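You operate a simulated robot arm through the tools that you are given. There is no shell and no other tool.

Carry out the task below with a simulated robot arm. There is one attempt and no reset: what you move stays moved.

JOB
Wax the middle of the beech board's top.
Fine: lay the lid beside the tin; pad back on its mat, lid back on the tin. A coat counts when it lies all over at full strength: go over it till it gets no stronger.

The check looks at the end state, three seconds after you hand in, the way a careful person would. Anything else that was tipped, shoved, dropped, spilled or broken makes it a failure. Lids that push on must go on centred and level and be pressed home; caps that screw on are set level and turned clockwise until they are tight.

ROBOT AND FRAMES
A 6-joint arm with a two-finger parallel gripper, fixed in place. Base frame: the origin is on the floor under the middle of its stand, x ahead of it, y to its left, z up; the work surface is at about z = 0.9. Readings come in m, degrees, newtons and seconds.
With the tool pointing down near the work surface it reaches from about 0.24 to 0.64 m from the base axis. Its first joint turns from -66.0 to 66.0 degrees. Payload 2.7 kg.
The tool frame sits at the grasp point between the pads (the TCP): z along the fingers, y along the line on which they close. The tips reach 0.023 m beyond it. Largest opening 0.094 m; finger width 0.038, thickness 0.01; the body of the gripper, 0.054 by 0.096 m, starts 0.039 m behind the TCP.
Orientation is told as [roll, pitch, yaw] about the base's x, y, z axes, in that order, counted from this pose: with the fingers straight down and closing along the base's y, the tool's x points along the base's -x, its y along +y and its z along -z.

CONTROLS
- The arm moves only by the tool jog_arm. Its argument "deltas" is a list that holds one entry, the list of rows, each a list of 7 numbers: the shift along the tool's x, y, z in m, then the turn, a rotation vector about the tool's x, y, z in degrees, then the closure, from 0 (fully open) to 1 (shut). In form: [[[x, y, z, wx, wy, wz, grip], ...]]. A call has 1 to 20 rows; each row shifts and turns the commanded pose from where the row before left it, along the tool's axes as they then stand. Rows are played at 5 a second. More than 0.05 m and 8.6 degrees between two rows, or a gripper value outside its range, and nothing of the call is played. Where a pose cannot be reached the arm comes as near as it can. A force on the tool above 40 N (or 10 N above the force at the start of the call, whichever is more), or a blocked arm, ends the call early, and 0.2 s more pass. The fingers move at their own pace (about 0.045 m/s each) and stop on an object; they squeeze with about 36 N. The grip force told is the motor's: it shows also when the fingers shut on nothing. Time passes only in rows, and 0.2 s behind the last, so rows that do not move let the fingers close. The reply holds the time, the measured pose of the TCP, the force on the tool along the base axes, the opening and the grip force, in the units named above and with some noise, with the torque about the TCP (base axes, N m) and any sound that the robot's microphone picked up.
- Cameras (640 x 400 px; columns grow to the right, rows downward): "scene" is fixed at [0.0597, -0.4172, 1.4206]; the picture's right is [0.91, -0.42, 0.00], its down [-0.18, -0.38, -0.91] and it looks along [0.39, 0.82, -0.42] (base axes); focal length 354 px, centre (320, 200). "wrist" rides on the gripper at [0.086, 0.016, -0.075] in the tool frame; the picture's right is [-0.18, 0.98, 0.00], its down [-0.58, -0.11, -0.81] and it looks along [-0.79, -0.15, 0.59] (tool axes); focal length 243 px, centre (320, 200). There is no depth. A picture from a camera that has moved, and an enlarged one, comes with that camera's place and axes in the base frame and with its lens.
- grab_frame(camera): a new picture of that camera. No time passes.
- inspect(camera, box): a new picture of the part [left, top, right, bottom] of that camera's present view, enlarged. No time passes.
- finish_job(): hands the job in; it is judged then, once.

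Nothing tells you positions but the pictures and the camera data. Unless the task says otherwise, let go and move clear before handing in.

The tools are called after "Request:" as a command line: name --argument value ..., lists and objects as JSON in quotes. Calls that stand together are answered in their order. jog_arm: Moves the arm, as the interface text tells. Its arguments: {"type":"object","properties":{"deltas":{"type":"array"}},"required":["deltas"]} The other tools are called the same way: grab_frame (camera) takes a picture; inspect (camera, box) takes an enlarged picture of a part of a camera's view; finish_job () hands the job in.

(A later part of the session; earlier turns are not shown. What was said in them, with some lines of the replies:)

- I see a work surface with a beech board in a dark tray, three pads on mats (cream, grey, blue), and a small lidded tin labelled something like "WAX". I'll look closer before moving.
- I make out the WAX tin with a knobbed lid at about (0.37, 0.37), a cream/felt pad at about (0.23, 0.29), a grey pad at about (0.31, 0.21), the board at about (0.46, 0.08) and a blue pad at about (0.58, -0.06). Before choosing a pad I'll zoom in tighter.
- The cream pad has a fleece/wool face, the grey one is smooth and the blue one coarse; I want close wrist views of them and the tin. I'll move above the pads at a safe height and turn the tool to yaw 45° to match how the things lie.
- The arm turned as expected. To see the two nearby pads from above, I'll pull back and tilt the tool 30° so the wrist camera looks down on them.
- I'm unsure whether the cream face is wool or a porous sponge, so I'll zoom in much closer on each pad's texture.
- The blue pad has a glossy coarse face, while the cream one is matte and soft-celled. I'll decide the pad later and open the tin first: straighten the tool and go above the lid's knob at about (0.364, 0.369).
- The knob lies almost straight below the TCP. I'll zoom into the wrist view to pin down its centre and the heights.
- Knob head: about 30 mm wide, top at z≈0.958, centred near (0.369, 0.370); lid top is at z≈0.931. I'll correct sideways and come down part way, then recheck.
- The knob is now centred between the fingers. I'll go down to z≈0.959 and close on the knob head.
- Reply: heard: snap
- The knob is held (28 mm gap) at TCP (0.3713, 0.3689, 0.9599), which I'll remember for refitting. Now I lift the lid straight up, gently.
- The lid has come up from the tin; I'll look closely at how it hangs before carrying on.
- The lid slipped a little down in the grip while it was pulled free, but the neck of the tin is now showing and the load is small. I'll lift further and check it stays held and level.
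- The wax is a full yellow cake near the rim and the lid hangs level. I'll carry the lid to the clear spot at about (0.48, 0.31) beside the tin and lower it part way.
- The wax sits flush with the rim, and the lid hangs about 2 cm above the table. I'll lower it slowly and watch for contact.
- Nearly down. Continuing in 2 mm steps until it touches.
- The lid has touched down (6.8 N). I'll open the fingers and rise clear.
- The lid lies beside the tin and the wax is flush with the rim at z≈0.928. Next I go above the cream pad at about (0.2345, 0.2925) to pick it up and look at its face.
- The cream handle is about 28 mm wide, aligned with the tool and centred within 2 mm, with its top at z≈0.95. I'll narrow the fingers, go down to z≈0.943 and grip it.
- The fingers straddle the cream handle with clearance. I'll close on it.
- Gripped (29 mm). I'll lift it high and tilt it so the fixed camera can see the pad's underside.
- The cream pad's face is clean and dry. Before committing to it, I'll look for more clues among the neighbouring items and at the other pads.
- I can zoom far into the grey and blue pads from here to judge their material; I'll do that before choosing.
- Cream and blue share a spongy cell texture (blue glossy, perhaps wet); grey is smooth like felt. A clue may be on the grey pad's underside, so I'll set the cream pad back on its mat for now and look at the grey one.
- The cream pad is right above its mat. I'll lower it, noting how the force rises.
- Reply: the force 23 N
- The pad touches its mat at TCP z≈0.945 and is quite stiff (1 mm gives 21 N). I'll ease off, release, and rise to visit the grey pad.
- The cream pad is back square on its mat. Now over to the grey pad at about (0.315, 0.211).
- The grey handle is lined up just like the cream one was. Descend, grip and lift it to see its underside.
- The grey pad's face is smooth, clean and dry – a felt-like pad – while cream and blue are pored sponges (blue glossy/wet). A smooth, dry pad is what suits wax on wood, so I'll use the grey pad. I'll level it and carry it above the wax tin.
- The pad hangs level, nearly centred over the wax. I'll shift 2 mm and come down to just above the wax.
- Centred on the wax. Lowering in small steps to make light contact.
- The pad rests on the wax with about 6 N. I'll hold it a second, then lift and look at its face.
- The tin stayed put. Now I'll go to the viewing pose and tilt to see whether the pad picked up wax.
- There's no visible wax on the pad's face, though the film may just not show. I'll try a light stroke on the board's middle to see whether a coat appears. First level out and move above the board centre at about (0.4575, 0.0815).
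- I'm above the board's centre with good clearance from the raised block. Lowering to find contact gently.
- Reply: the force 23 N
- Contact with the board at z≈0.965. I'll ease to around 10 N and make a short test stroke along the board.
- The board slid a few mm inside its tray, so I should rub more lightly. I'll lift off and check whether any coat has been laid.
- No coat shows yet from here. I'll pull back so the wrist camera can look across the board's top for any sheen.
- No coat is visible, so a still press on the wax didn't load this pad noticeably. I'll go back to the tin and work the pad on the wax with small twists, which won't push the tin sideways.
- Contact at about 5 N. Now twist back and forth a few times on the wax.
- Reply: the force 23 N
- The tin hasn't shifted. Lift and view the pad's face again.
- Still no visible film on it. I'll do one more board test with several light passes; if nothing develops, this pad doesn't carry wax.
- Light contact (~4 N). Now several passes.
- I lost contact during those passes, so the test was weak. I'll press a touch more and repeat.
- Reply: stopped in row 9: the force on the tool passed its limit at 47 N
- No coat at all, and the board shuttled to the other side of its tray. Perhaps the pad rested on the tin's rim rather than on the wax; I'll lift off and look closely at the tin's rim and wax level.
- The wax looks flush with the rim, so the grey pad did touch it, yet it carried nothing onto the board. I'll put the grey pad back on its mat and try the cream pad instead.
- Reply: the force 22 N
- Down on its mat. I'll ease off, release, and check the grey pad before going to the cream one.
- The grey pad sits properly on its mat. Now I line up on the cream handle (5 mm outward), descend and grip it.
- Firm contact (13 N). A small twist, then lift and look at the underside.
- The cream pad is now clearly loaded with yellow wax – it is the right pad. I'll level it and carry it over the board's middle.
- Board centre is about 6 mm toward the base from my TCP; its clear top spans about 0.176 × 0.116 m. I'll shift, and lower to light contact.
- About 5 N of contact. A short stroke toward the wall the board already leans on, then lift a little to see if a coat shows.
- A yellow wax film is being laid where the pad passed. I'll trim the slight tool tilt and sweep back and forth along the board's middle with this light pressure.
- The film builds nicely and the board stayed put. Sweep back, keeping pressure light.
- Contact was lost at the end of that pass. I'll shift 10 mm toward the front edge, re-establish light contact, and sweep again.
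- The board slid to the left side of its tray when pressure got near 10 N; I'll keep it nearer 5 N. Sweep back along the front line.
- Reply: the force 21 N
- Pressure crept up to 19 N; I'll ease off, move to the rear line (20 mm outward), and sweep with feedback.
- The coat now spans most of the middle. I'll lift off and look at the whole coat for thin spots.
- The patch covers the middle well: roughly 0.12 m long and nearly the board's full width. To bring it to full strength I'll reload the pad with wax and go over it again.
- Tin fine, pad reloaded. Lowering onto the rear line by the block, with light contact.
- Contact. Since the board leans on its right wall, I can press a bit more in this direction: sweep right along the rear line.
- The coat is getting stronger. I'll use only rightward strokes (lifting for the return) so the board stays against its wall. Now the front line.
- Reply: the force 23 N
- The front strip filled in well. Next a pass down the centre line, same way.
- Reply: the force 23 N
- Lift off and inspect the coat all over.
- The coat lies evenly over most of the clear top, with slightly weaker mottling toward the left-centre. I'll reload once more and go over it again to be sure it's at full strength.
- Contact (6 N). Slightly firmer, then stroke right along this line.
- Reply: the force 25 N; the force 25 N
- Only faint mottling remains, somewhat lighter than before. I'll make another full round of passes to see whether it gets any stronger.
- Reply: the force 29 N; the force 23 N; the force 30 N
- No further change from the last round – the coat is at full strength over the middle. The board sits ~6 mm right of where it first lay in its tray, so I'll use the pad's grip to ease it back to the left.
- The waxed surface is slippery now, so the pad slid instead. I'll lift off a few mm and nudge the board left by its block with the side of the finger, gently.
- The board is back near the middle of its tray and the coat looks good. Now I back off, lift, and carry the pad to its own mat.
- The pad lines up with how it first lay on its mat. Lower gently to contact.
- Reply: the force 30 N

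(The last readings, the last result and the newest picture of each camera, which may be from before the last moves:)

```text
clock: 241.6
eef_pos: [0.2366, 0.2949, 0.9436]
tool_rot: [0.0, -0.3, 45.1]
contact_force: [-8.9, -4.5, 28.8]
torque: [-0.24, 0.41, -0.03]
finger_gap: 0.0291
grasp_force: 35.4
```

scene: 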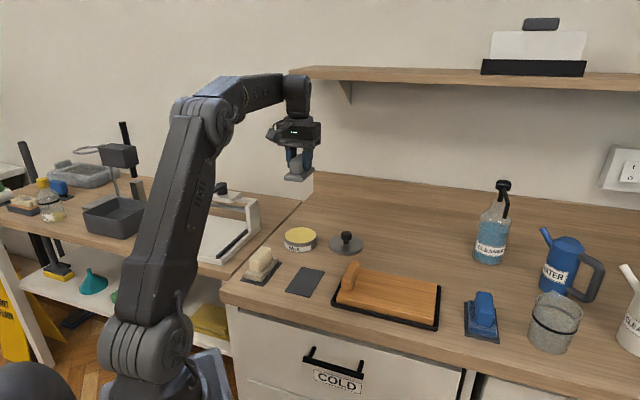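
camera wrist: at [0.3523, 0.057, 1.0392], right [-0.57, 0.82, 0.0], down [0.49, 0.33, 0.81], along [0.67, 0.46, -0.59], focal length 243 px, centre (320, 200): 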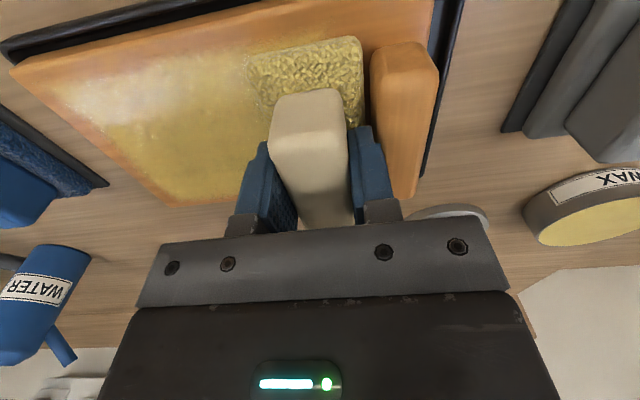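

Request:
jog_arm --deltas '[[[0, 0, -0.0013, 0, 0, 0, 1], [0, 0, 0, 0, 0, 0, 0.7], [0, 0, 0, 0, 0, 0, 0.45], [0, 0, 0, 0, 0, 0, 0.45], [0, 0, -0.02, 0, 0, 0, 0.45], [0, 0, -0.04, 0, 0, 0, 0.45], [0, 0, -0.04, 0, 0, 0, 0.45], [0, 0, 0, 0, 0, 0, 0.45]]]'

Request:
inspect --camera "scene" --box '[220, 220, 340, 305]'

Request:
grab_frame --camera "wrist"

```text
clock: 243.4
eef_pos: [0.2352, 0.2945, 1.045]
tool_rot: [0.1, -0.1, 45.1]
contact_force: [0.1, -0.3, -0.6]
torque: [-0.01, 0.03, 0.02]
finger_gap: 0.0518
grasp_force: 0.1
```

```text
4.71 times, centred on (280, 262) of scene
camera zoom: at [0.0597, -0.4172, 1.4206], right [0.91, -0.42, 0.0], down [-0.18, -0.38, -0.91], along [0.39, 0.82, -0.42], focal length 1665 px, centre (508, -94)
```

zoom: 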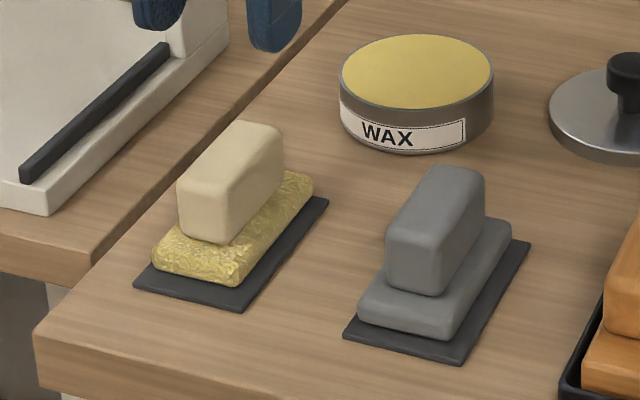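

```text
taken
camera wrist: at [0.1625, 0.2452, 1.1181], right [-0.57, 0.82, 0.0], down [0.49, 0.34, 0.81], along [0.67, 0.46, -0.59], focal length 243 px, centre (320, 200)
```

wrist: 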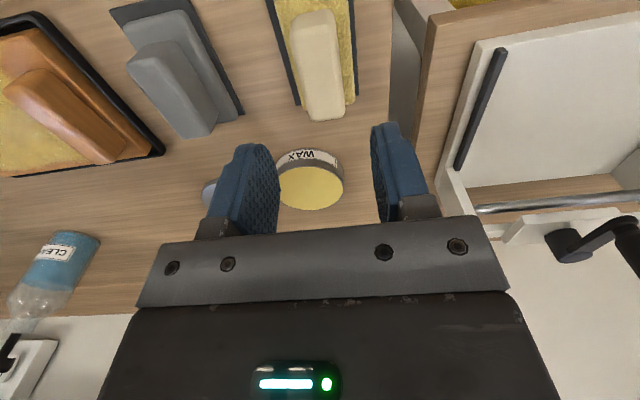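

The pad is square on its mat. Now for the lid: move above its knob at about (0.479, 0.3085).

Request:
jog_arm --deltas '[[[-0.0304, -0.0271, 0, 0, 0, 0, 0.45], [-0.0304, -0.0271, 0, 0, 0, 0, 0.45], [-0.0304, -0.0271, 0, 0, 0, 0, 0.4], [-0.0304, -0.0271, 0, 0, 0, 0, 0.3], [-0.0304, -0.0271, 0, 0, 0, 0, 0.3], [-0.0304, -0.0271, 0, 0, 0, 0, 0.3], [0, 0, 0.03, 0, 0, 0, 0.3], [0, 0, 0.02, 0, 0, 0, 0.3], [0, 0, 0, 0, 0, 0, 0.3], [0, 0, 0, 0, 0, 0, 0.3]]]'

Request:
jog_arm --deltas '[[[0, 0, 0, 0, 0, 0, 0.3]]]'

Request:
inspect --camera "wrist" --box '[220, 30, 420, 180]'

Request:
inspect --camera "scene" --box '[305, 185, 395, 265]'

```text
clock: 245.6
eef_pos: [0.4798, 0.3088, 0.9927]
tool_rot: [0.1, 0.0, 45.1]
contact_force: [-1.0, 0.8, -0.1]
torque: [0.0, 0.04, -0.05]
finger_gap: 0.0657
grasp_force: 0.1
```

```text
clock: 246.0
eef_pos: [0.4804, 0.3085, 0.9923]
tool_rot: [0.0, 0.0, 45.1]
contact_force: [0.3, -0.3, 0.2]
torque: [0.01, -0.01, 0.0]
finger_gap: 0.0659
grasp_force: 0.1
```

```text
2.67 times, centred on (320, 105) of wrist
camera zoom: at [0.4069, 0.2596, 1.0658], right [-0.57, 0.82, 0.0], down [0.49, 0.33, 0.81], along [0.67, 0.46, -0.59], focal length 647 px, centre (320, 453)
```

zoom: 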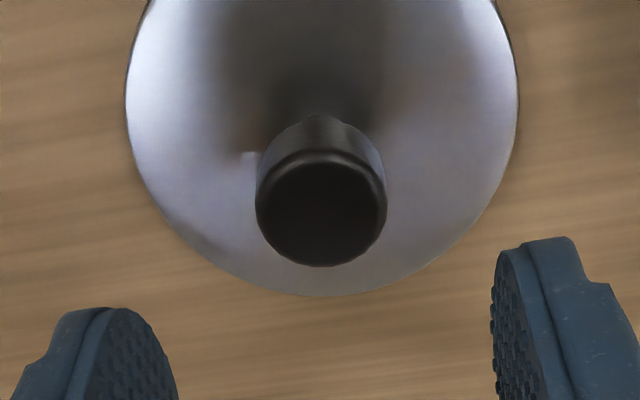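

```text
5.00 times, centred on (350, 225) of scene
camera zoom: at [0.0597, -0.4172, 1.4206], right [0.91, -0.42, 0.0], down [-0.18, -0.38, -0.91], along [0.39, 0.82, -0.42], focal length 1769 px, centre (170, 75)
```

zoom: 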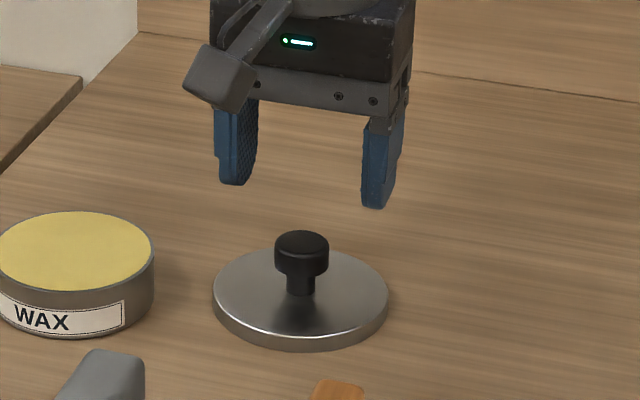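

The knob is nearly centred; its top is at z≈0.937. I'll correct by 2–3 mm, go down to z≈0.9385 for a deep grip, and close.

Request:
jog_arm --deltas '[[[0.0025, 0.0007, 0.02, 0, 0, 0, 0.3], [0, 0, 0.02, 0, 0, 0, 0.3], [0, 0, 0.01, 0, 0, 0, 0.3], [0, 0, 0.003, 0, 0, 0, 0.3], [0, 0, 0, 0, 0, 0, 0.3]]]'

Request:
inspect --camera "scene" --box '[320, 200, 380, 255]'

Request:
grab_frame --camera "wrist"

```text
clock: 247.2
eef_pos: [0.4784, 0.3079, 0.9398]
tool_rot: [0.0, 0.0, 45.2]
contact_force: [0.6, -0.4, 0.3]
torque: [0.02, 0.03, 0.03]
finger_gap: 0.0655
grasp_force: 0.1
```

```text
7.27 times, centred on (350, 228) of scene
camera zoom: at [0.0597, -0.4172, 1.4206], right [0.91, -0.42, 0.0], down [-0.18, -0.38, -0.91], along [0.39, 0.82, -0.42], focal length 2573 px, centre (102, 0)
```

zoom: 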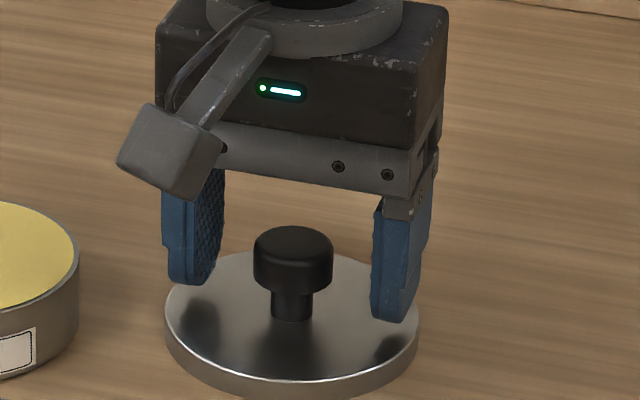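

```text
taken
camera wrist: at [0.4052, 0.2586, 1.0136], right [-0.57, 0.82, 0.0], down [0.49, 0.33, 0.81], along [0.67, 0.46, -0.59], focal length 243 px, centre (320, 200)
```

wrist: 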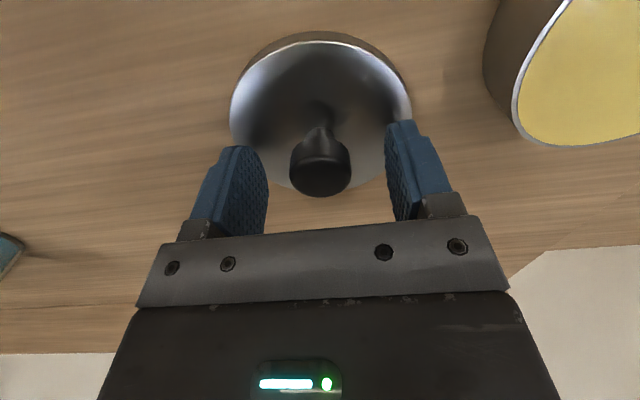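

Request:
jog_arm --deltas '[[[0, 0, 0, 0, 0, 0, 0.6], [0, 0, 0, 0, 0, 0, 1], [0, 0, 0, 0, 0, 0, 1], [0, 0, 0, 0, 0, 0, 1], [0, 0, -0.005, 0, 0, 0, 1], [0, 0, -0.02, 0, 0, 0, 1], [0, 0, -0.03, 0, 0, 0, 1], [0, 0, 0, 0, 0, 0, 1]]]'

Request:
inspect --camera "scene" --box '[300, 180, 390, 260]'

Request:
grab_frame --camera "wrist"

```text
clock: 249.0
eef_pos: [0.4776, 0.3088, 0.9954]
tool_rot: [-0.1, 0.0, 45.1]
contact_force: [-0.1, 0.4, -0.9]
torque: [-0.06, -0.01, 0.03]
finger_gap: 0.0276
grasp_force: 36.2
```

```text
5.00 times, centred on (345, 220) of scene
camera zoom: at [0.0597, -0.4172, 1.4206], right [0.91, -0.42, 0.0], down [-0.18, -0.38, -0.91], along [0.39, 0.82, -0.42], focal length 1769 px, centre (195, 100)
```

zoom: 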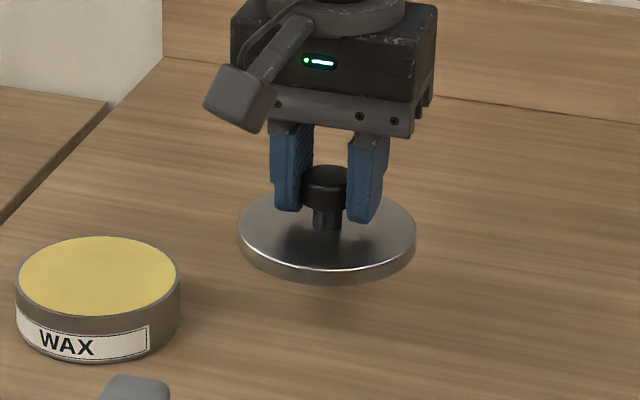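

```text
taken
camera wrist: at [0.404, 0.2588, 1.0696], right [-0.57, 0.82, 0.0], down [0.49, 0.33, 0.81], along [0.67, 0.46, -0.59], focal length 243 px, centre (320, 200)
```

wrist: 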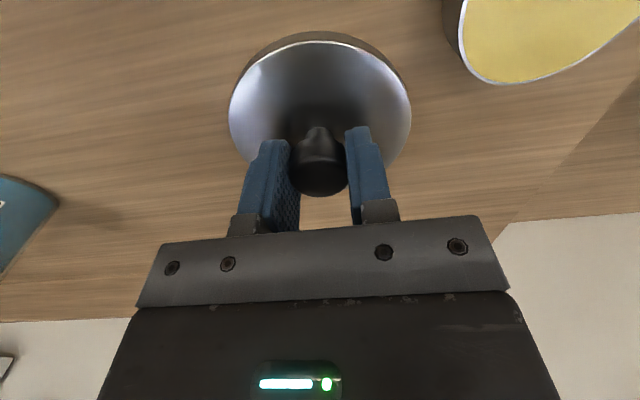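

The lid is held firmly and level. I'll carry it over the tin and check its alignment.

Request:
jog_arm --deltas '[[[0, 0, -0.015, 0, 0, 0, 1], [0.0108, 0.0398, 0, 0, 0, 0, 1], [0.0108, 0.0398, 0, 0, 0, 0, 1], [0.0108, 0.0398, 0, 0, 0, 0, 1], [0, 0, 0, 0, 0, 0, 1], [0, 0, 0, 0, 0, 0, 1]]]'

Request:
jog_arm --deltas '[[[0, 0, 0, 0, 0, 0, 1]]]'

Request:
jog_arm --deltas '[[[0, 0, 0, 0, 0, 0, 1]]]'

Request:
inspect --camera "scene" --box '[265, 180, 335, 260]'

Request:
grab_frame --camera "wrist"

```text
clock: 250.4
eef_pos: [0.3706, 0.3705, 1.0124]
tool_rot: [-0.1, -0.1, 45.1]
contact_force: [0.0, 0.7, -1.3]
torque: [0.01, 0.0, 0.01]
finger_gap: 0.0274
grasp_force: 36.1
```

```text
clock: 250.8
eef_pos: [0.3699, 0.3704, 1.0113]
tool_rot: [0.0, 0.1, 45.1]
contact_force: [0.3, 0.2, -0.6]
torque: [0.01, 0.02, 0.03]
finger_gap: 0.0275
grasp_force: 35.7
```

```text
clock: 251.2
eef_pos: [0.3692, 0.3703, 1.0125]
tool_rot: [0.0, 0.0, 45.2]
contact_force: [-0.5, 0.3, 0.5]
torque: [0.0, 0.03, 0.01]
finger_gap: 0.0275
grasp_force: 35.8
```

```text
5.00 times, centred on (300, 220) of scene
camera zoom: at [0.0598, -0.4172, 1.4206], right [0.91, -0.42, 0.0], down [-0.18, -0.38, -0.91], along [0.39, 0.82, -0.42], focal length 1769 px, centre (420, 100)
```

zoom: 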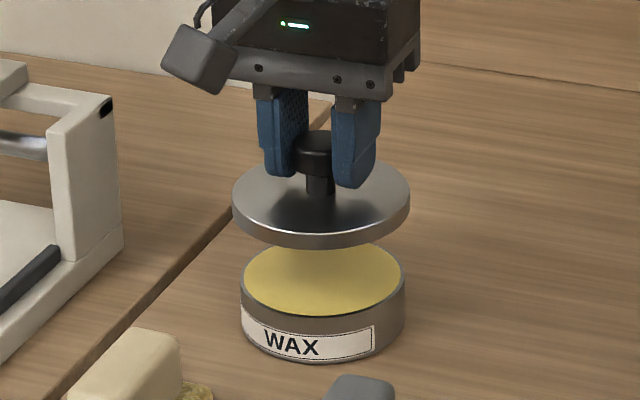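

```text
taken
camera wrist: at [0.296, 0.3203, 1.0852], right [-0.57, 0.82, 0.0], down [0.49, 0.33, 0.81], along [0.67, 0.46, -0.59], focal length 243 px, centre (320, 200)
```

wrist: 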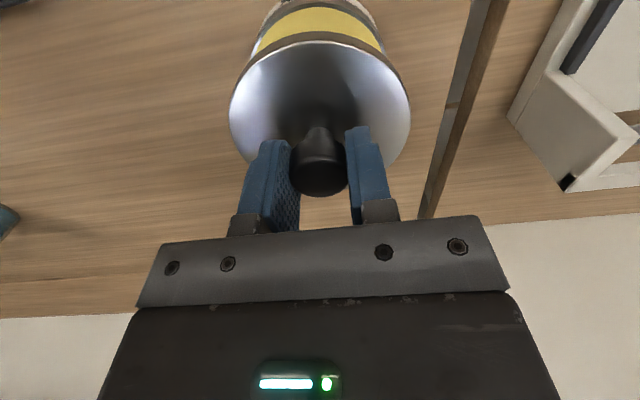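

Lid and tin line up as they did when I lifted it off (TCP ≈ (0.370, 0.370)). Lower it toward the rim.

Request:
jog_arm --deltas '[[[0, 0, 0.015, 0, 0, 0, 1], [0, 0, 0.015, 0, 0, 0, 1], [0, 0, 0.005, 0, 0, 0, 1], [0, 0, 0, 0, 0, 0, 1]]]'

Request:
inspect --camera "scene" --box '[275, 200, 325, 260]'

Request:
inspect --camera "wrist" --box '[200, 0, 440, 200]'

```text
clock: 252.2
eef_pos: [0.3703, 0.3682, 0.9756]
tool_rot: [0.0, -0.1, 45.1]
contact_force: [-0.2, -0.9, -0.4]
torque: [-0.01, 0.0, -0.03]
finger_gap: 0.0273
grasp_force: 36.1
```

```text
6.67 times, centred on (300, 230) of scene
camera zoom: at [0.0598, -0.4172, 1.4206], right [0.91, -0.42, 0.0], down [-0.18, -0.38, -0.91], along [0.39, 0.82, -0.42], focal length 2359 px, centre (453, 0)
```

zoom: 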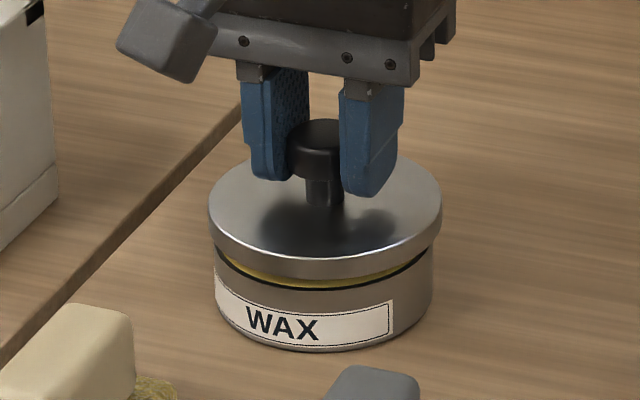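

```text
2.00 times, centred on (320, 100) of wrist
camera zoom: at [0.2967, 0.3199, 1.0497], right [-0.57, 0.82, 0.0], down [0.49, 0.33, 0.81], along [0.67, 0.46, -0.59], focal length 485 px, centre (320, 400)
```

zoom: 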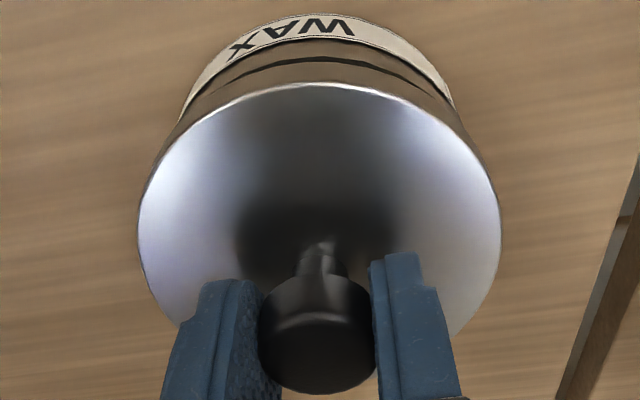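

Request:
jog_arm --deltas '[[[0, 0.0004, 0.003, 0, 0, 0, 1], [0, 0, 0.002, 0, 0, 0, 1], [0, 0, 0, 0, 0, 0, 1]]]'

Request:
jog_arm --deltas '[[[0, 0, 0.0015, 0, 0, 0, 1], [0, 0, 0, 0, 0, 0, 1]]]'

Request:
jog_arm --deltas '[[[0, 0, 0.0015, 0, 0, 0, 1], [0, 0, 0, 0, 0, 0, 1]]]'

Request:
inspect --camera "scene" --box '[275, 200, 325, 260]'

```text
clock: 253.0
eef_pos: [0.3701, 0.3696, 0.9713]
tool_rot: [0.0, 0.0, 45.0]
contact_force: [0.3, 0.4, -0.4]
torque: [-0.03, 0.01, -0.01]
finger_gap: 0.0273
grasp_force: 36.0
```

```text
clock: 253.6
eef_pos: [0.3695, 0.3702, 0.97]
tool_rot: [0.0, -0.1, 45.2]
contact_force: [-1.8, -1.4, 10.3]
torque: [-0.34, 0.35, 0.01]
finger_gap: 0.0278
grasp_force: 35.9
```

```text
clock: 254.2
eef_pos: [0.3709, 0.3696, 0.97]
tool_rot: [-0.1, -0.4, 45.1]
contact_force: [-0.9, 0.4, 20.9]
torque: [-0.68, 0.53, 0.05]
finger_gap: 0.0278
grasp_force: 36.2
```

```text
6.67 times, centred on (300, 230) of scene
camera zoom: at [0.0594, -0.4175, 1.4205], right [0.91, -0.42, 0.0], down [-0.18, -0.38, -0.91], along [0.39, 0.82, -0.42], focal length 2359 px, centre (453, 0)
```

zoom: 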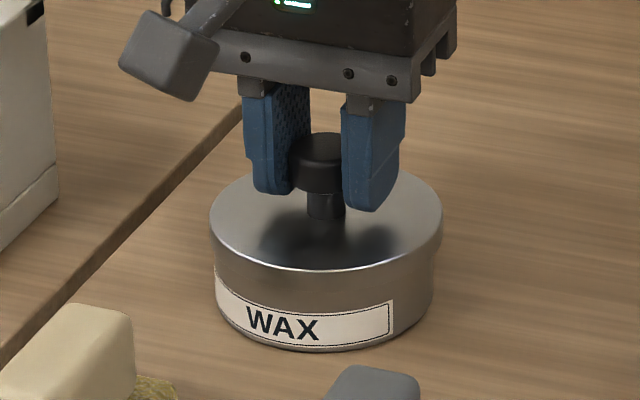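

The lid touches the rim on the base-facing side first (torque shows it), so it sits a touch too far outward. I'll back off, shift 1 mm toward the base, and try again.

Request:
jog_arm --deltas '[[[0, 0, -0.003, 0, 0, 0, 1], [0.001, 0, 0, 0, 0, 0, 1], [0, 0, 0, 0, 0, 0, 1]]]'

Request:
jog_arm --deltas '[[[0, 0, 0.002, 0, 0, 0, 1], [0, 0, 0, 0, 0, 0, 1]]]'

Request:
jog_arm --deltas '[[[0, 0, 0.0007, 0, 0, 0, 1], [0, 0, 0, 0, 0, 0, 1]]]'

```text
clock: 255.0
eef_pos: [0.3697, 0.3686, 0.9694]
tool_rot: [0.1, 0.0, 45.1]
contact_force: [0.4, -0.4, -0.2]
torque: [-0.02, -0.03, 0.0]
finger_gap: 0.0276
grasp_force: 36.5
```

```text
clock: 255.6
eef_pos: [0.3698, 0.37, 0.9681]
tool_rot: [-0.1, 0.0, 45.1]
contact_force: [0.8, 0.5, 0.6]
torque: [0.03, 0.0, 0.0]
finger_gap: 0.0275
grasp_force: 35.8
```

```text
clock: 256.2
eef_pos: [0.3703, 0.3689, 0.9671]
tool_rot: [0.0, 0.0, 45.1]
contact_force: [-0.6, 0.7, -0.7]
torque: [-0.01, 0.01, 0.01]
finger_gap: 0.0276
grasp_force: 36.4
```

Request:
jog_arm --deltas '[[[0, 0, 0.001, 0, 0, 0, 1], [0, 0, 0, 0, 0, 0, 1]]]'

Request:
jog_arm --deltas '[[[0, 0, 0.001, 0, 0, 0, 1], [0, 0, 0, 0, 0, 0, 1]]]'

Request:
inspect --camera "scene" --box '[275, 200, 325, 260]'

```text
clock: 256.8
eef_pos: [0.3705, 0.369, 0.9659]
tool_rot: [0.0, -0.1, 45.1]
contact_force: [0.4, 0.6, -0.5]
torque: [0.01, -0.02, -0.01]
finger_gap: 0.0274
grasp_force: 36.0
```

```text
clock: 257.4
eef_pos: [0.3692, 0.3678, 0.9658]
tool_rot: [0.0, 0.0, 45.1]
contact_force: [0.0, -0.4, 0.6]
torque: [-0.01, 0.01, 0.02]
finger_gap: 0.0277
grasp_force: 36.2
```

```text
6.67 times, centred on (300, 230) of scene
camera zoom: at [0.0598, -0.4172, 1.4206], right [0.91, -0.42, 0.0], down [-0.18, -0.38, -0.91], along [0.39, 0.82, -0.42], focal length 2359 px, centre (453, 0)
```

zoom: 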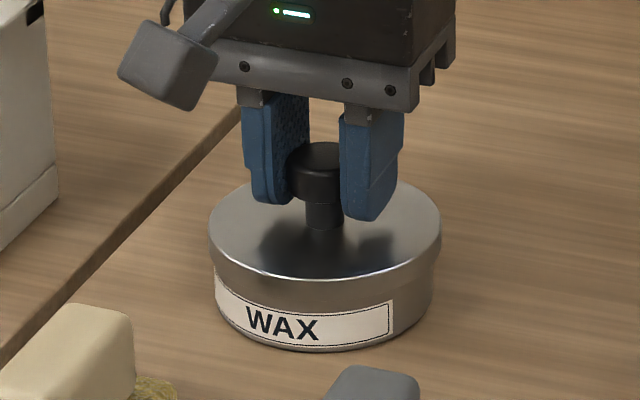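

The lid is sliding over the neck freely now, about 3–4 mm to go. Continue pressing down gradually.

Request:
jog_arm --deltas '[[[0, 0, 0.001, 0, 0, 0, 1], [0, 0, 0, 0, 0, 0, 1]]]'

Request:
jog_arm --deltas '[[[0, 0, 0.001, 0, 0, 0, 1], [0, 0, 0, 0, 0, 0, 1]]]'

Request:
jog_arm --deltas '[[[0, 0, 0.001, 0, 0, 0, 1], [0, 0, 0, 0, 0, 0, 1]]]'

```text
clock: 258.0
eef_pos: [0.3711, 0.3682, 0.9646]
tool_rot: [0.1, -0.1, 45.2]
contact_force: [-0.3, 0.5, -0.2]
torque: [-0.01, 0.03, -0.01]
finger_gap: 0.0273
grasp_force: 36.0
```

```text
clock: 258.6
eef_pos: [0.3702, 0.3696, 0.9637]
tool_rot: [-0.1, 0.0, 45.0]
contact_force: [0.3, -0.5, 0.3]
torque: [0.03, -0.01, -0.04]
finger_gap: 0.0272
grasp_force: 35.8
```

```text
clock: 259.2
eef_pos: [0.369, 0.3689, 0.9637]
tool_rot: [0.0, 0.1, 45.1]
contact_force: [-9.9, -7.3, 9.5]
torque: [-0.17, 0.2, -0.02]
finger_gap: 0.0277
grasp_force: 35.9
heard: snap
```

A snap was heard. Let me look at the seating.

Request:
inspect --camera "scene" --box '[275, 200, 325, 260]'

Request:
inspect --camera "scene" --box '[283, 225, 317, 255]'

Request:
inspect --camera "wrist" --box '[200, 0, 440, 200]'

```text
6.67 times, centred on (300, 230) of scene
camera zoom: at [0.0593, -0.4175, 1.4205], right [0.91, -0.42, 0.0], down [-0.18, -0.38, -0.91], along [0.39, 0.82, -0.42], focal length 2359 px, centre (453, 0)
```

zoom: 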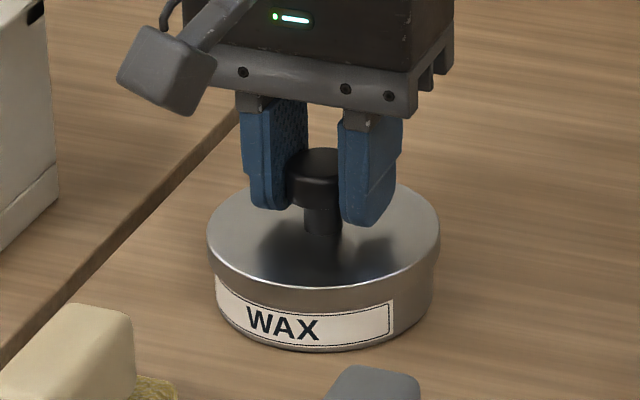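

```text
13.33 times, centred on (300, 240) of scene
camera zoom: at [0.0593, -0.4175, 1.4205], right [0.91, -0.42, 0.0], down [-0.18, -0.38, -0.91], along [0.39, 0.82, -0.42], focal length 4718 px, centre (587, -333)
```

zoom: 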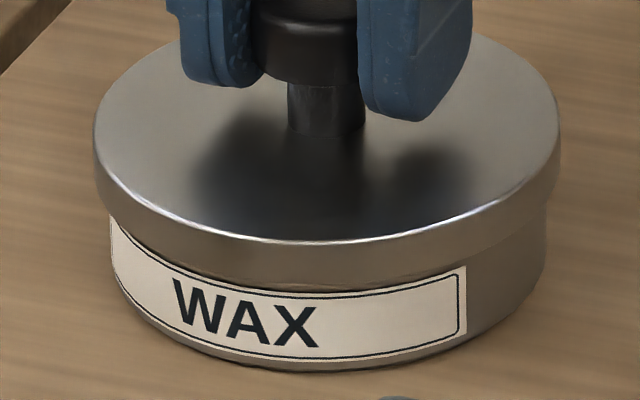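

```text
2.00 times, centred on (320, 100) of wrist
camera zoom: at [0.2956, 0.3194, 1.0369], right [-0.57, 0.82, 0.0], down [0.49, 0.34, 0.81], along [0.66, 0.46, -0.59], focal length 485 px, centre (320, 400)
```

zoom: 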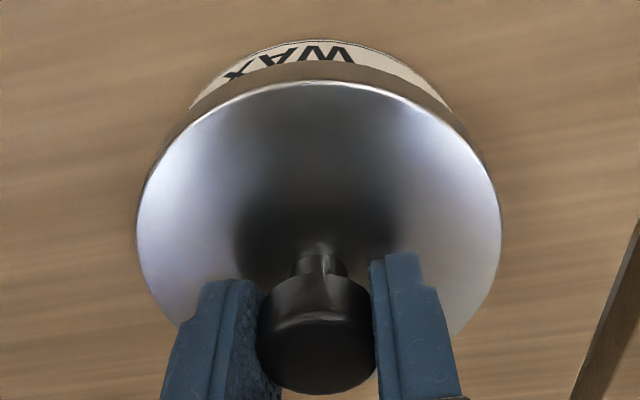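

The lid has snapped on level, at the same height as at the start. I'll relieve the sideways load and press down a bit more to be sure it's home.

Request:
jog_arm --deltas '[[[0.0006, 0, 0, 0, 0, 0, 1], [0, 0, 0.0005, 0, 0, 0, 1], [0, 0, 0, 0, 0, 0, 1]]]'

Request:
jog_arm --deltas '[[[0, 0, 0.0006, 0, 0, 0, 1], [0, 0, 0, 0, 0, 0, 1]]]'

```text
clock: 260.0
eef_pos: [0.3691, 0.3679, 0.964]
tool_rot: [0.0, -0.1, 45.1]
contact_force: [-8.3, -4.2, 13.2]
torque: [-0.29, 0.35, 0.0]
finger_gap: 0.0276
grasp_force: 35.8
```

```text
clock: 260.6
eef_pos: [0.3683, 0.3687, 0.9623]
tool_rot: [-0.1, -0.2, 45.1]
contact_force: [-6.9, -3.6, 19.1]
torque: [-0.18, 0.2, -0.04]
finger_gap: 0.0277
grasp_force: 36.3
```

Request:
jog_arm --deltas '[[[0.0005, 0, 0.0006, 0, 0, 0, 1], [0, 0, 0.0004, 0, 0, 0, 1], [0, 0, 0, 0, 0, 0, 1], [0, 0, 0, 0, 0, 0, 1]]]'

Request:
inspect --camera "scene" --box '[283, 225, 317, 255]'

```text
clock: 261.6
eef_pos: [0.3687, 0.3678, 0.9626]
tool_rot: [0.0, -0.4, 45.1]
contact_force: [-2.7, 1.8, 25.0]
torque: [0.01, 0.09, 0.02]
finger_gap: 0.0275
grasp_force: 35.6
```

```text
13.33 times, centred on (300, 240) of scene
camera zoom: at [0.0594, -0.4174, 1.4205], right [0.91, -0.42, 0.0], down [-0.18, -0.38, -0.91], along [0.39, 0.82, -0.42], focal length 4718 px, centre (587, -333)
```

zoom: 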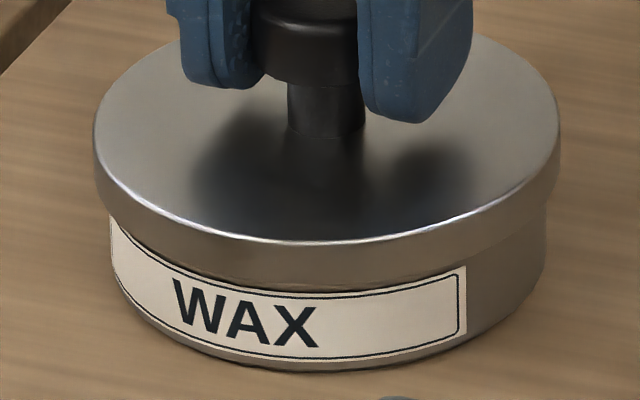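

25 N with no further movement and no torque – the lid is home and level. Release and rise clear.

Request:
jog_arm --deltas '[[[0, 0, -0.0015, 0, 0, 0, 1], [0, 0, 0, 0, 0, 0, 0.7], [0, 0, 0, 0, 0, 0, 0.4], [0, 0, 0, 0, 0, 0, 0.3], [0, 0, 0, 0, 0, 0, 0.3], [0, 0, -0.02, 0, 0, 0, 0.3], [0, 0, -0.04, 0, 0, 0, 0.3], [0, 0, -0.04, 0, 0, 0, 0.2], [0, 0, 0, 0, 0, 0, 0.2]]]'

Request:
inspect --camera "scene" --box '[275, 210, 325, 260]'

Request:
grab_frame --camera "wrist"

```text
clock: 263.6
eef_pos: [0.368, 0.3679, 1.0653]
tool_rot: [-0.1, 0.0, 45.0]
contact_force: [-0.1, -0.2, 0.7]
torque: [-0.02, 0.02, 0.0]
finger_gap: 0.0753
grasp_force: 0.0
```

```text
8.00 times, centred on (300, 235) of scene
camera zoom: at [0.0597, -0.4172, 1.4206], right [0.91, -0.42, 0.0], down [-0.18, -0.38, -0.91], along [0.39, 0.82, -0.42], focal length 2831 px, centre (480, -80)
```

zoom: 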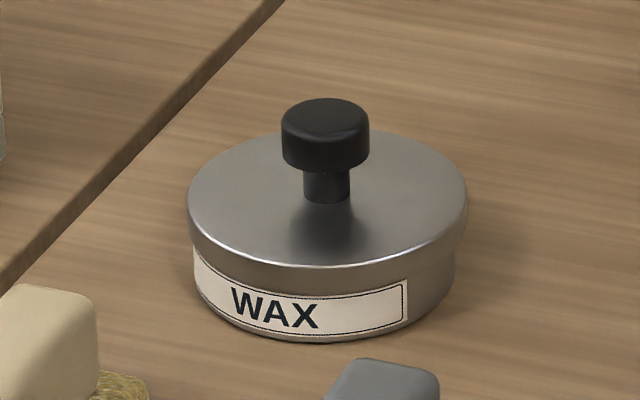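

```text
taken
camera wrist: at [0.295, 0.3176, 1.1379], right [-0.57, 0.82, 0.0], down [0.49, 0.33, 0.81], along [0.67, 0.46, -0.59], focal length 243 px, centre (320, 200)
```

wrist: 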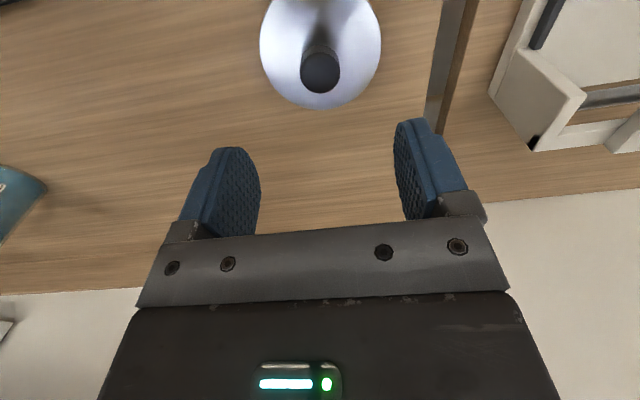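

The lid looks seated like before. I'll check its centring by zooming in on both edges.

Request:
inspect --camera "scene" --box '[280, 226, 300, 246]'

Request:
inspect --camera "scene" --box '[302, 226, 322, 246]'

Request:
inspect --camera "wrist" --box '[240, 0, 400, 120]'

```text
16.00 times, centred on (290, 236) of scene
camera zoom: at [0.0597, -0.4172, 1.4206], right [0.91, -0.42, 0.0], down [-0.18, -0.38, -0.91], along [0.39, 0.82, -0.42], focal length 5661 px, centre (800, -376)
```

zoom: 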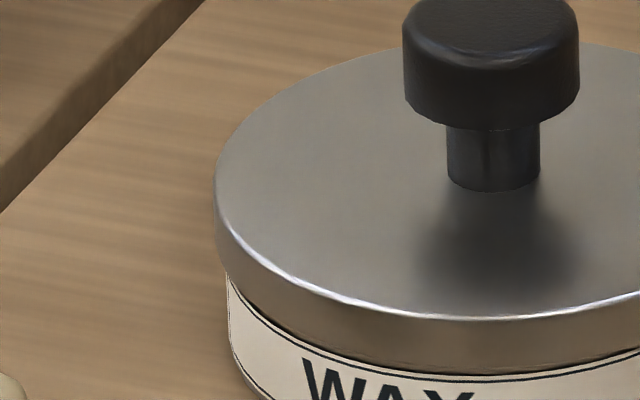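

```text
16.00 times, centred on (312, 236) of scene
camera zoom: at [0.0597, -0.4172, 1.4206], right [0.91, -0.42, 0.0], down [-0.18, -0.38, -0.91], along [0.39, 0.82, -0.42], focal length 5661 px, centre (448, -376)
```

zoom: 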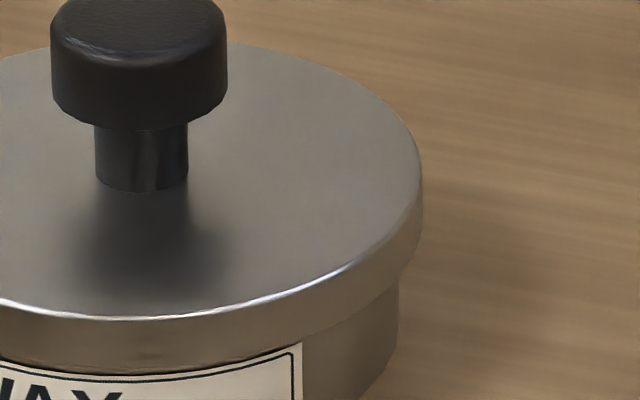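

```text
3.33 times, centred on (320, 60) of wrist
camera zoom: at [0.295, 0.3176, 1.1379], right [-0.57, 0.82, 0.0], down [0.49, 0.33, 0.81], along [0.67, 0.46, -0.59], focal length 809 px, centre (320, 667)
```

zoom: 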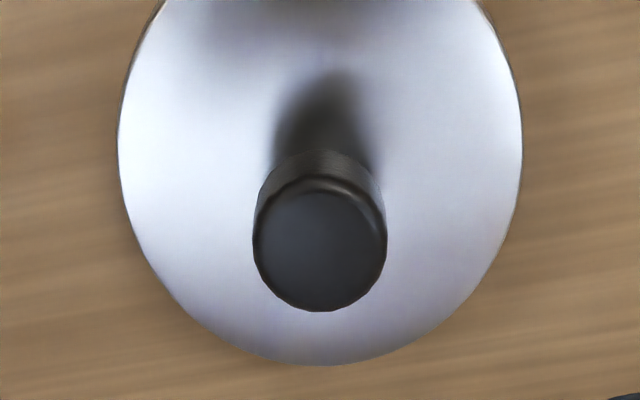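

The lid seems about 1.3 mm off-centre to the right. I'll take the exact same zoom as at the start to compare.

Request:
inspect --camera "scene" --box '[275, 215, 325, 255]'

Request:
inspect --camera "scene" --box '[290, 240, 310, 256]'

```text
10.00 times, centred on (300, 235) of scene
camera zoom: at [0.0597, -0.4172, 1.4206], right [0.91, -0.42, 0.0], down [-0.18, -0.38, -0.91], along [0.39, 0.82, -0.42], focal length 3538 px, centre (520, -150)
```

zoom: 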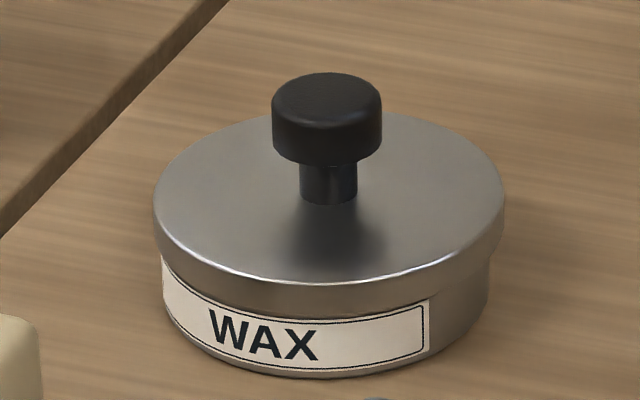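

```text
16.00 times, centred on (300, 248) of scene
camera zoom: at [0.0597, -0.4172, 1.4206], right [0.91, -0.42, 0.0], down [-0.18, -0.38, -0.91], along [0.39, 0.82, -0.42], focal length 5661 px, centre (640, -568)
```

zoom: 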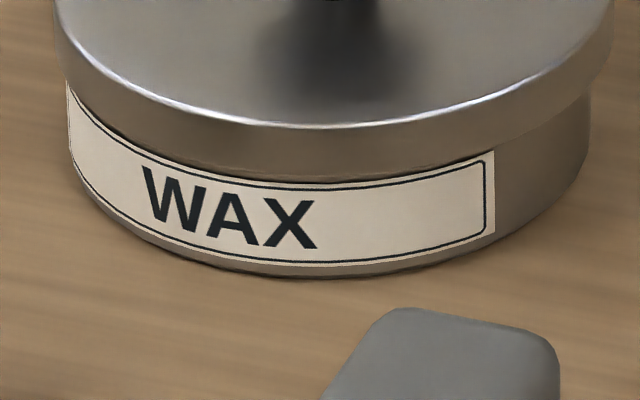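

The tin stands exactly where it was; the lid is seated at the same height and only about 1 mm to one side, within its fit. I'll move the arm clear and make a final check of everything.

Request:
jog_arm --deltas '[[[0.03, 0, -0.03, 0, 0, 0, 0.2], [0.03, 0, -0.03, 0, 0, 0, 0.1], [0.03, 0, -0.03, 0, 0, 0, 0], [0.02, -0.02, -0.02, 0, 0, 0, 0], [0, 0, 0, 0, 0, 0, 0]]]'

Request:
grab_frame --camera "scene"

Request:
inspect --camera "scene" --box '[330, 250, 450, 335]'

Request:
inspect --camera "scene" --box '[225, 210, 345, 300]'

Request:
grab_frame --camera "wrist"

```text
clock: 264.8
eef_pos: [0.3044, 0.2763, 1.1726]
tool_rot: [0.0, 0.0, 45.1]
contact_force: [0.4, -0.4, 0.5]
torque: [0.0, 0.02, -0.01]
finger_gap: 0.0943
grasp_force: 0.1
```

```text
taken
```

scene: 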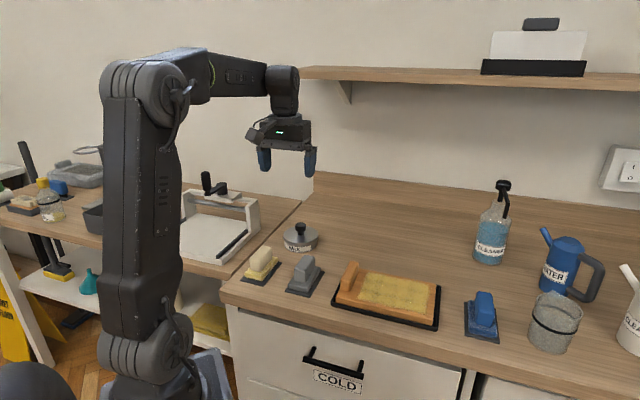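

```text
4.71 times, centred on (390, 292) of scene
camera zoom: at [0.0597, -0.4172, 1.4206], right [0.91, -0.42, 0.0], down [-0.18, -0.38, -0.91], along [0.39, 0.82, -0.42], focal length 1665 px, centre (-9, -235)
```

zoom: 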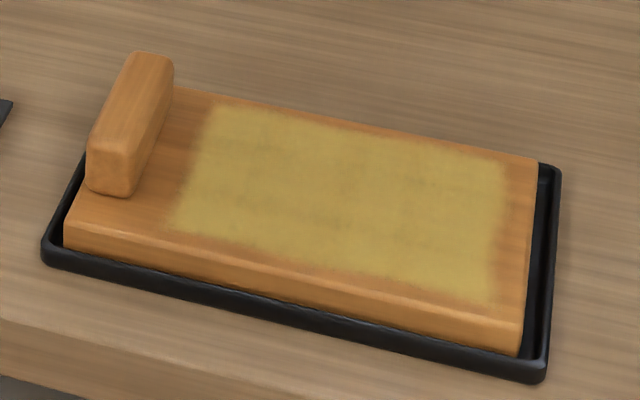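

```text
4.44 times, centred on (285, 255) of scene
camera zoom: at [0.0597, -0.4172, 1.4206], right [0.91, -0.42, 0.0], down [-0.18, -0.38, -0.91], along [0.39, 0.82, -0.42], focal length 1573 px, centre (476, -44)
```

zoom: 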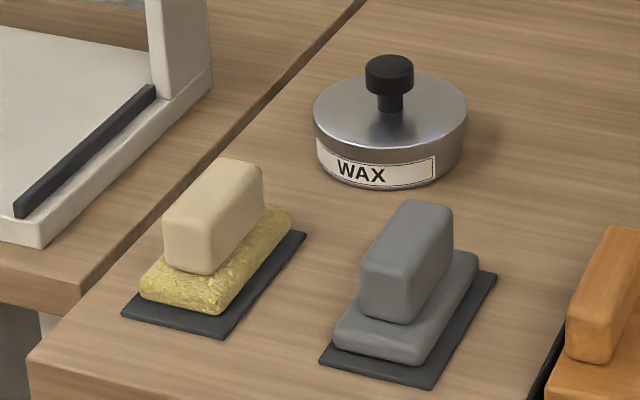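

```text
taken
camera wrist: at [0.2318, 0.2268, 1.2453], right [-0.57, 0.82, 0.0], down [0.49, 0.34, 0.81], along [0.67, 0.46, -0.59], focal length 243 px, centre (320, 200)
```

wrist: 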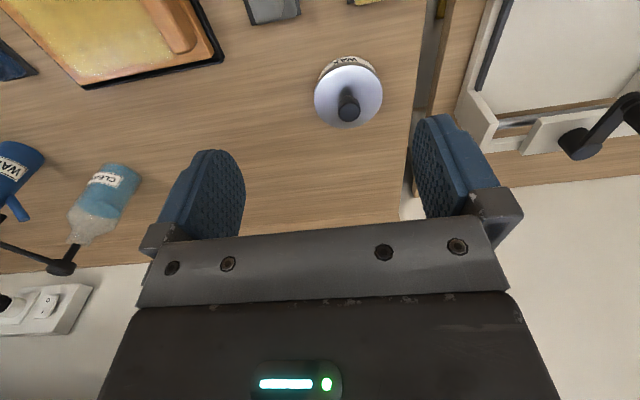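

Request:
inspect --camera "scene" --box '[357, 265, 427, 315]'

Request:
inspect --camera "scene" --box '[365, 270, 395, 295]'

Request:
inspect --camera "scene" --box '[395, 275, 430, 310]'

```text
8.00 times, centred on (392, 290) of scene
camera zoom: at [0.0597, -0.4172, 1.4206], right [0.91, -0.42, 0.0], down [-0.18, -0.38, -0.91], along [0.39, 0.82, -0.42], focal length 2831 px, centre (-256, -520)
```

zoom: 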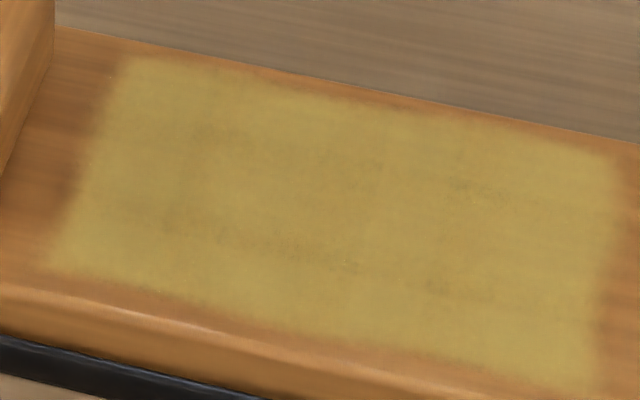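

```text
16.00 times, centred on (380, 282) of scene
camera zoom: at [0.0597, -0.4172, 1.4206], right [0.91, -0.42, 0.0], down [-0.18, -0.38, -0.91], along [0.39, 0.82, -0.42], focal length 5661 px, centre (-640, -1120)
```

zoom: 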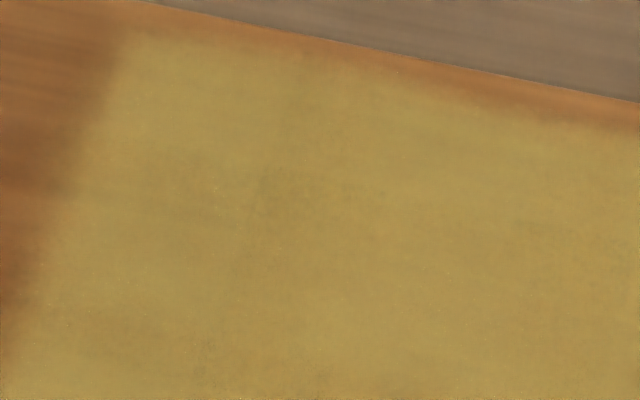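

```text
11.43 times, centred on (412, 292) of scene
camera zoom: at [0.0597, -0.4172, 1.4206], right [0.91, -0.42, 0.0], down [-0.18, -0.38, -0.91], along [0.39, 0.82, -0.42], focal length 4044 px, centre (-737, -857)
```

zoom: 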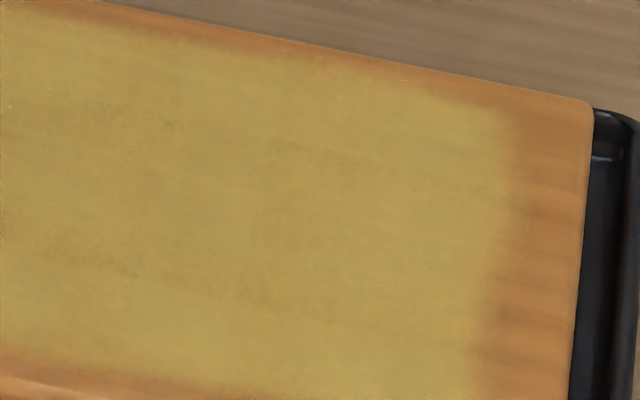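

Everything checks out. The middle of the board has an even coat that the last round of passes did not make any stronger. The waxed cream pad is on its own mat and the grey pad is back on its mat. The lid is pressed home and level on the tin, about 1 mm off centre. The arm is clear, so I'm handing in.

Request:
finish_job

```text
The job is handed in.
```

The middle of the beech board's top is waxed, and I've handed the job in. I don't have the check's verdict.

- **Coat:** It covers nearly all of the clear top except narrow strips along the edges and next to the block. My last round of passes made no visible difference.
- **Pads:** I used the cream pad, and it is back on its own mat, still yellow with wax. I tried the grey pad first and pressed it on the wax, but it left nothing on the board. It is back on its mat with no wax showing.
- **Tin and lid:** The lid snapped on level, at the same height as before. It stayed put under 25 N of pressing. It sits roughly 1 mm to one side of where it started, and I left it rather than risk pulling it off again. The tin has not moved.
- **Board:** It slid a few millimetres inside its tray while I rubbed. I nudged it back, and it now sits about 2 mm from where it was.

Nothing was spilled or knocked over. The arm let go of everything and was clear before I handed in.
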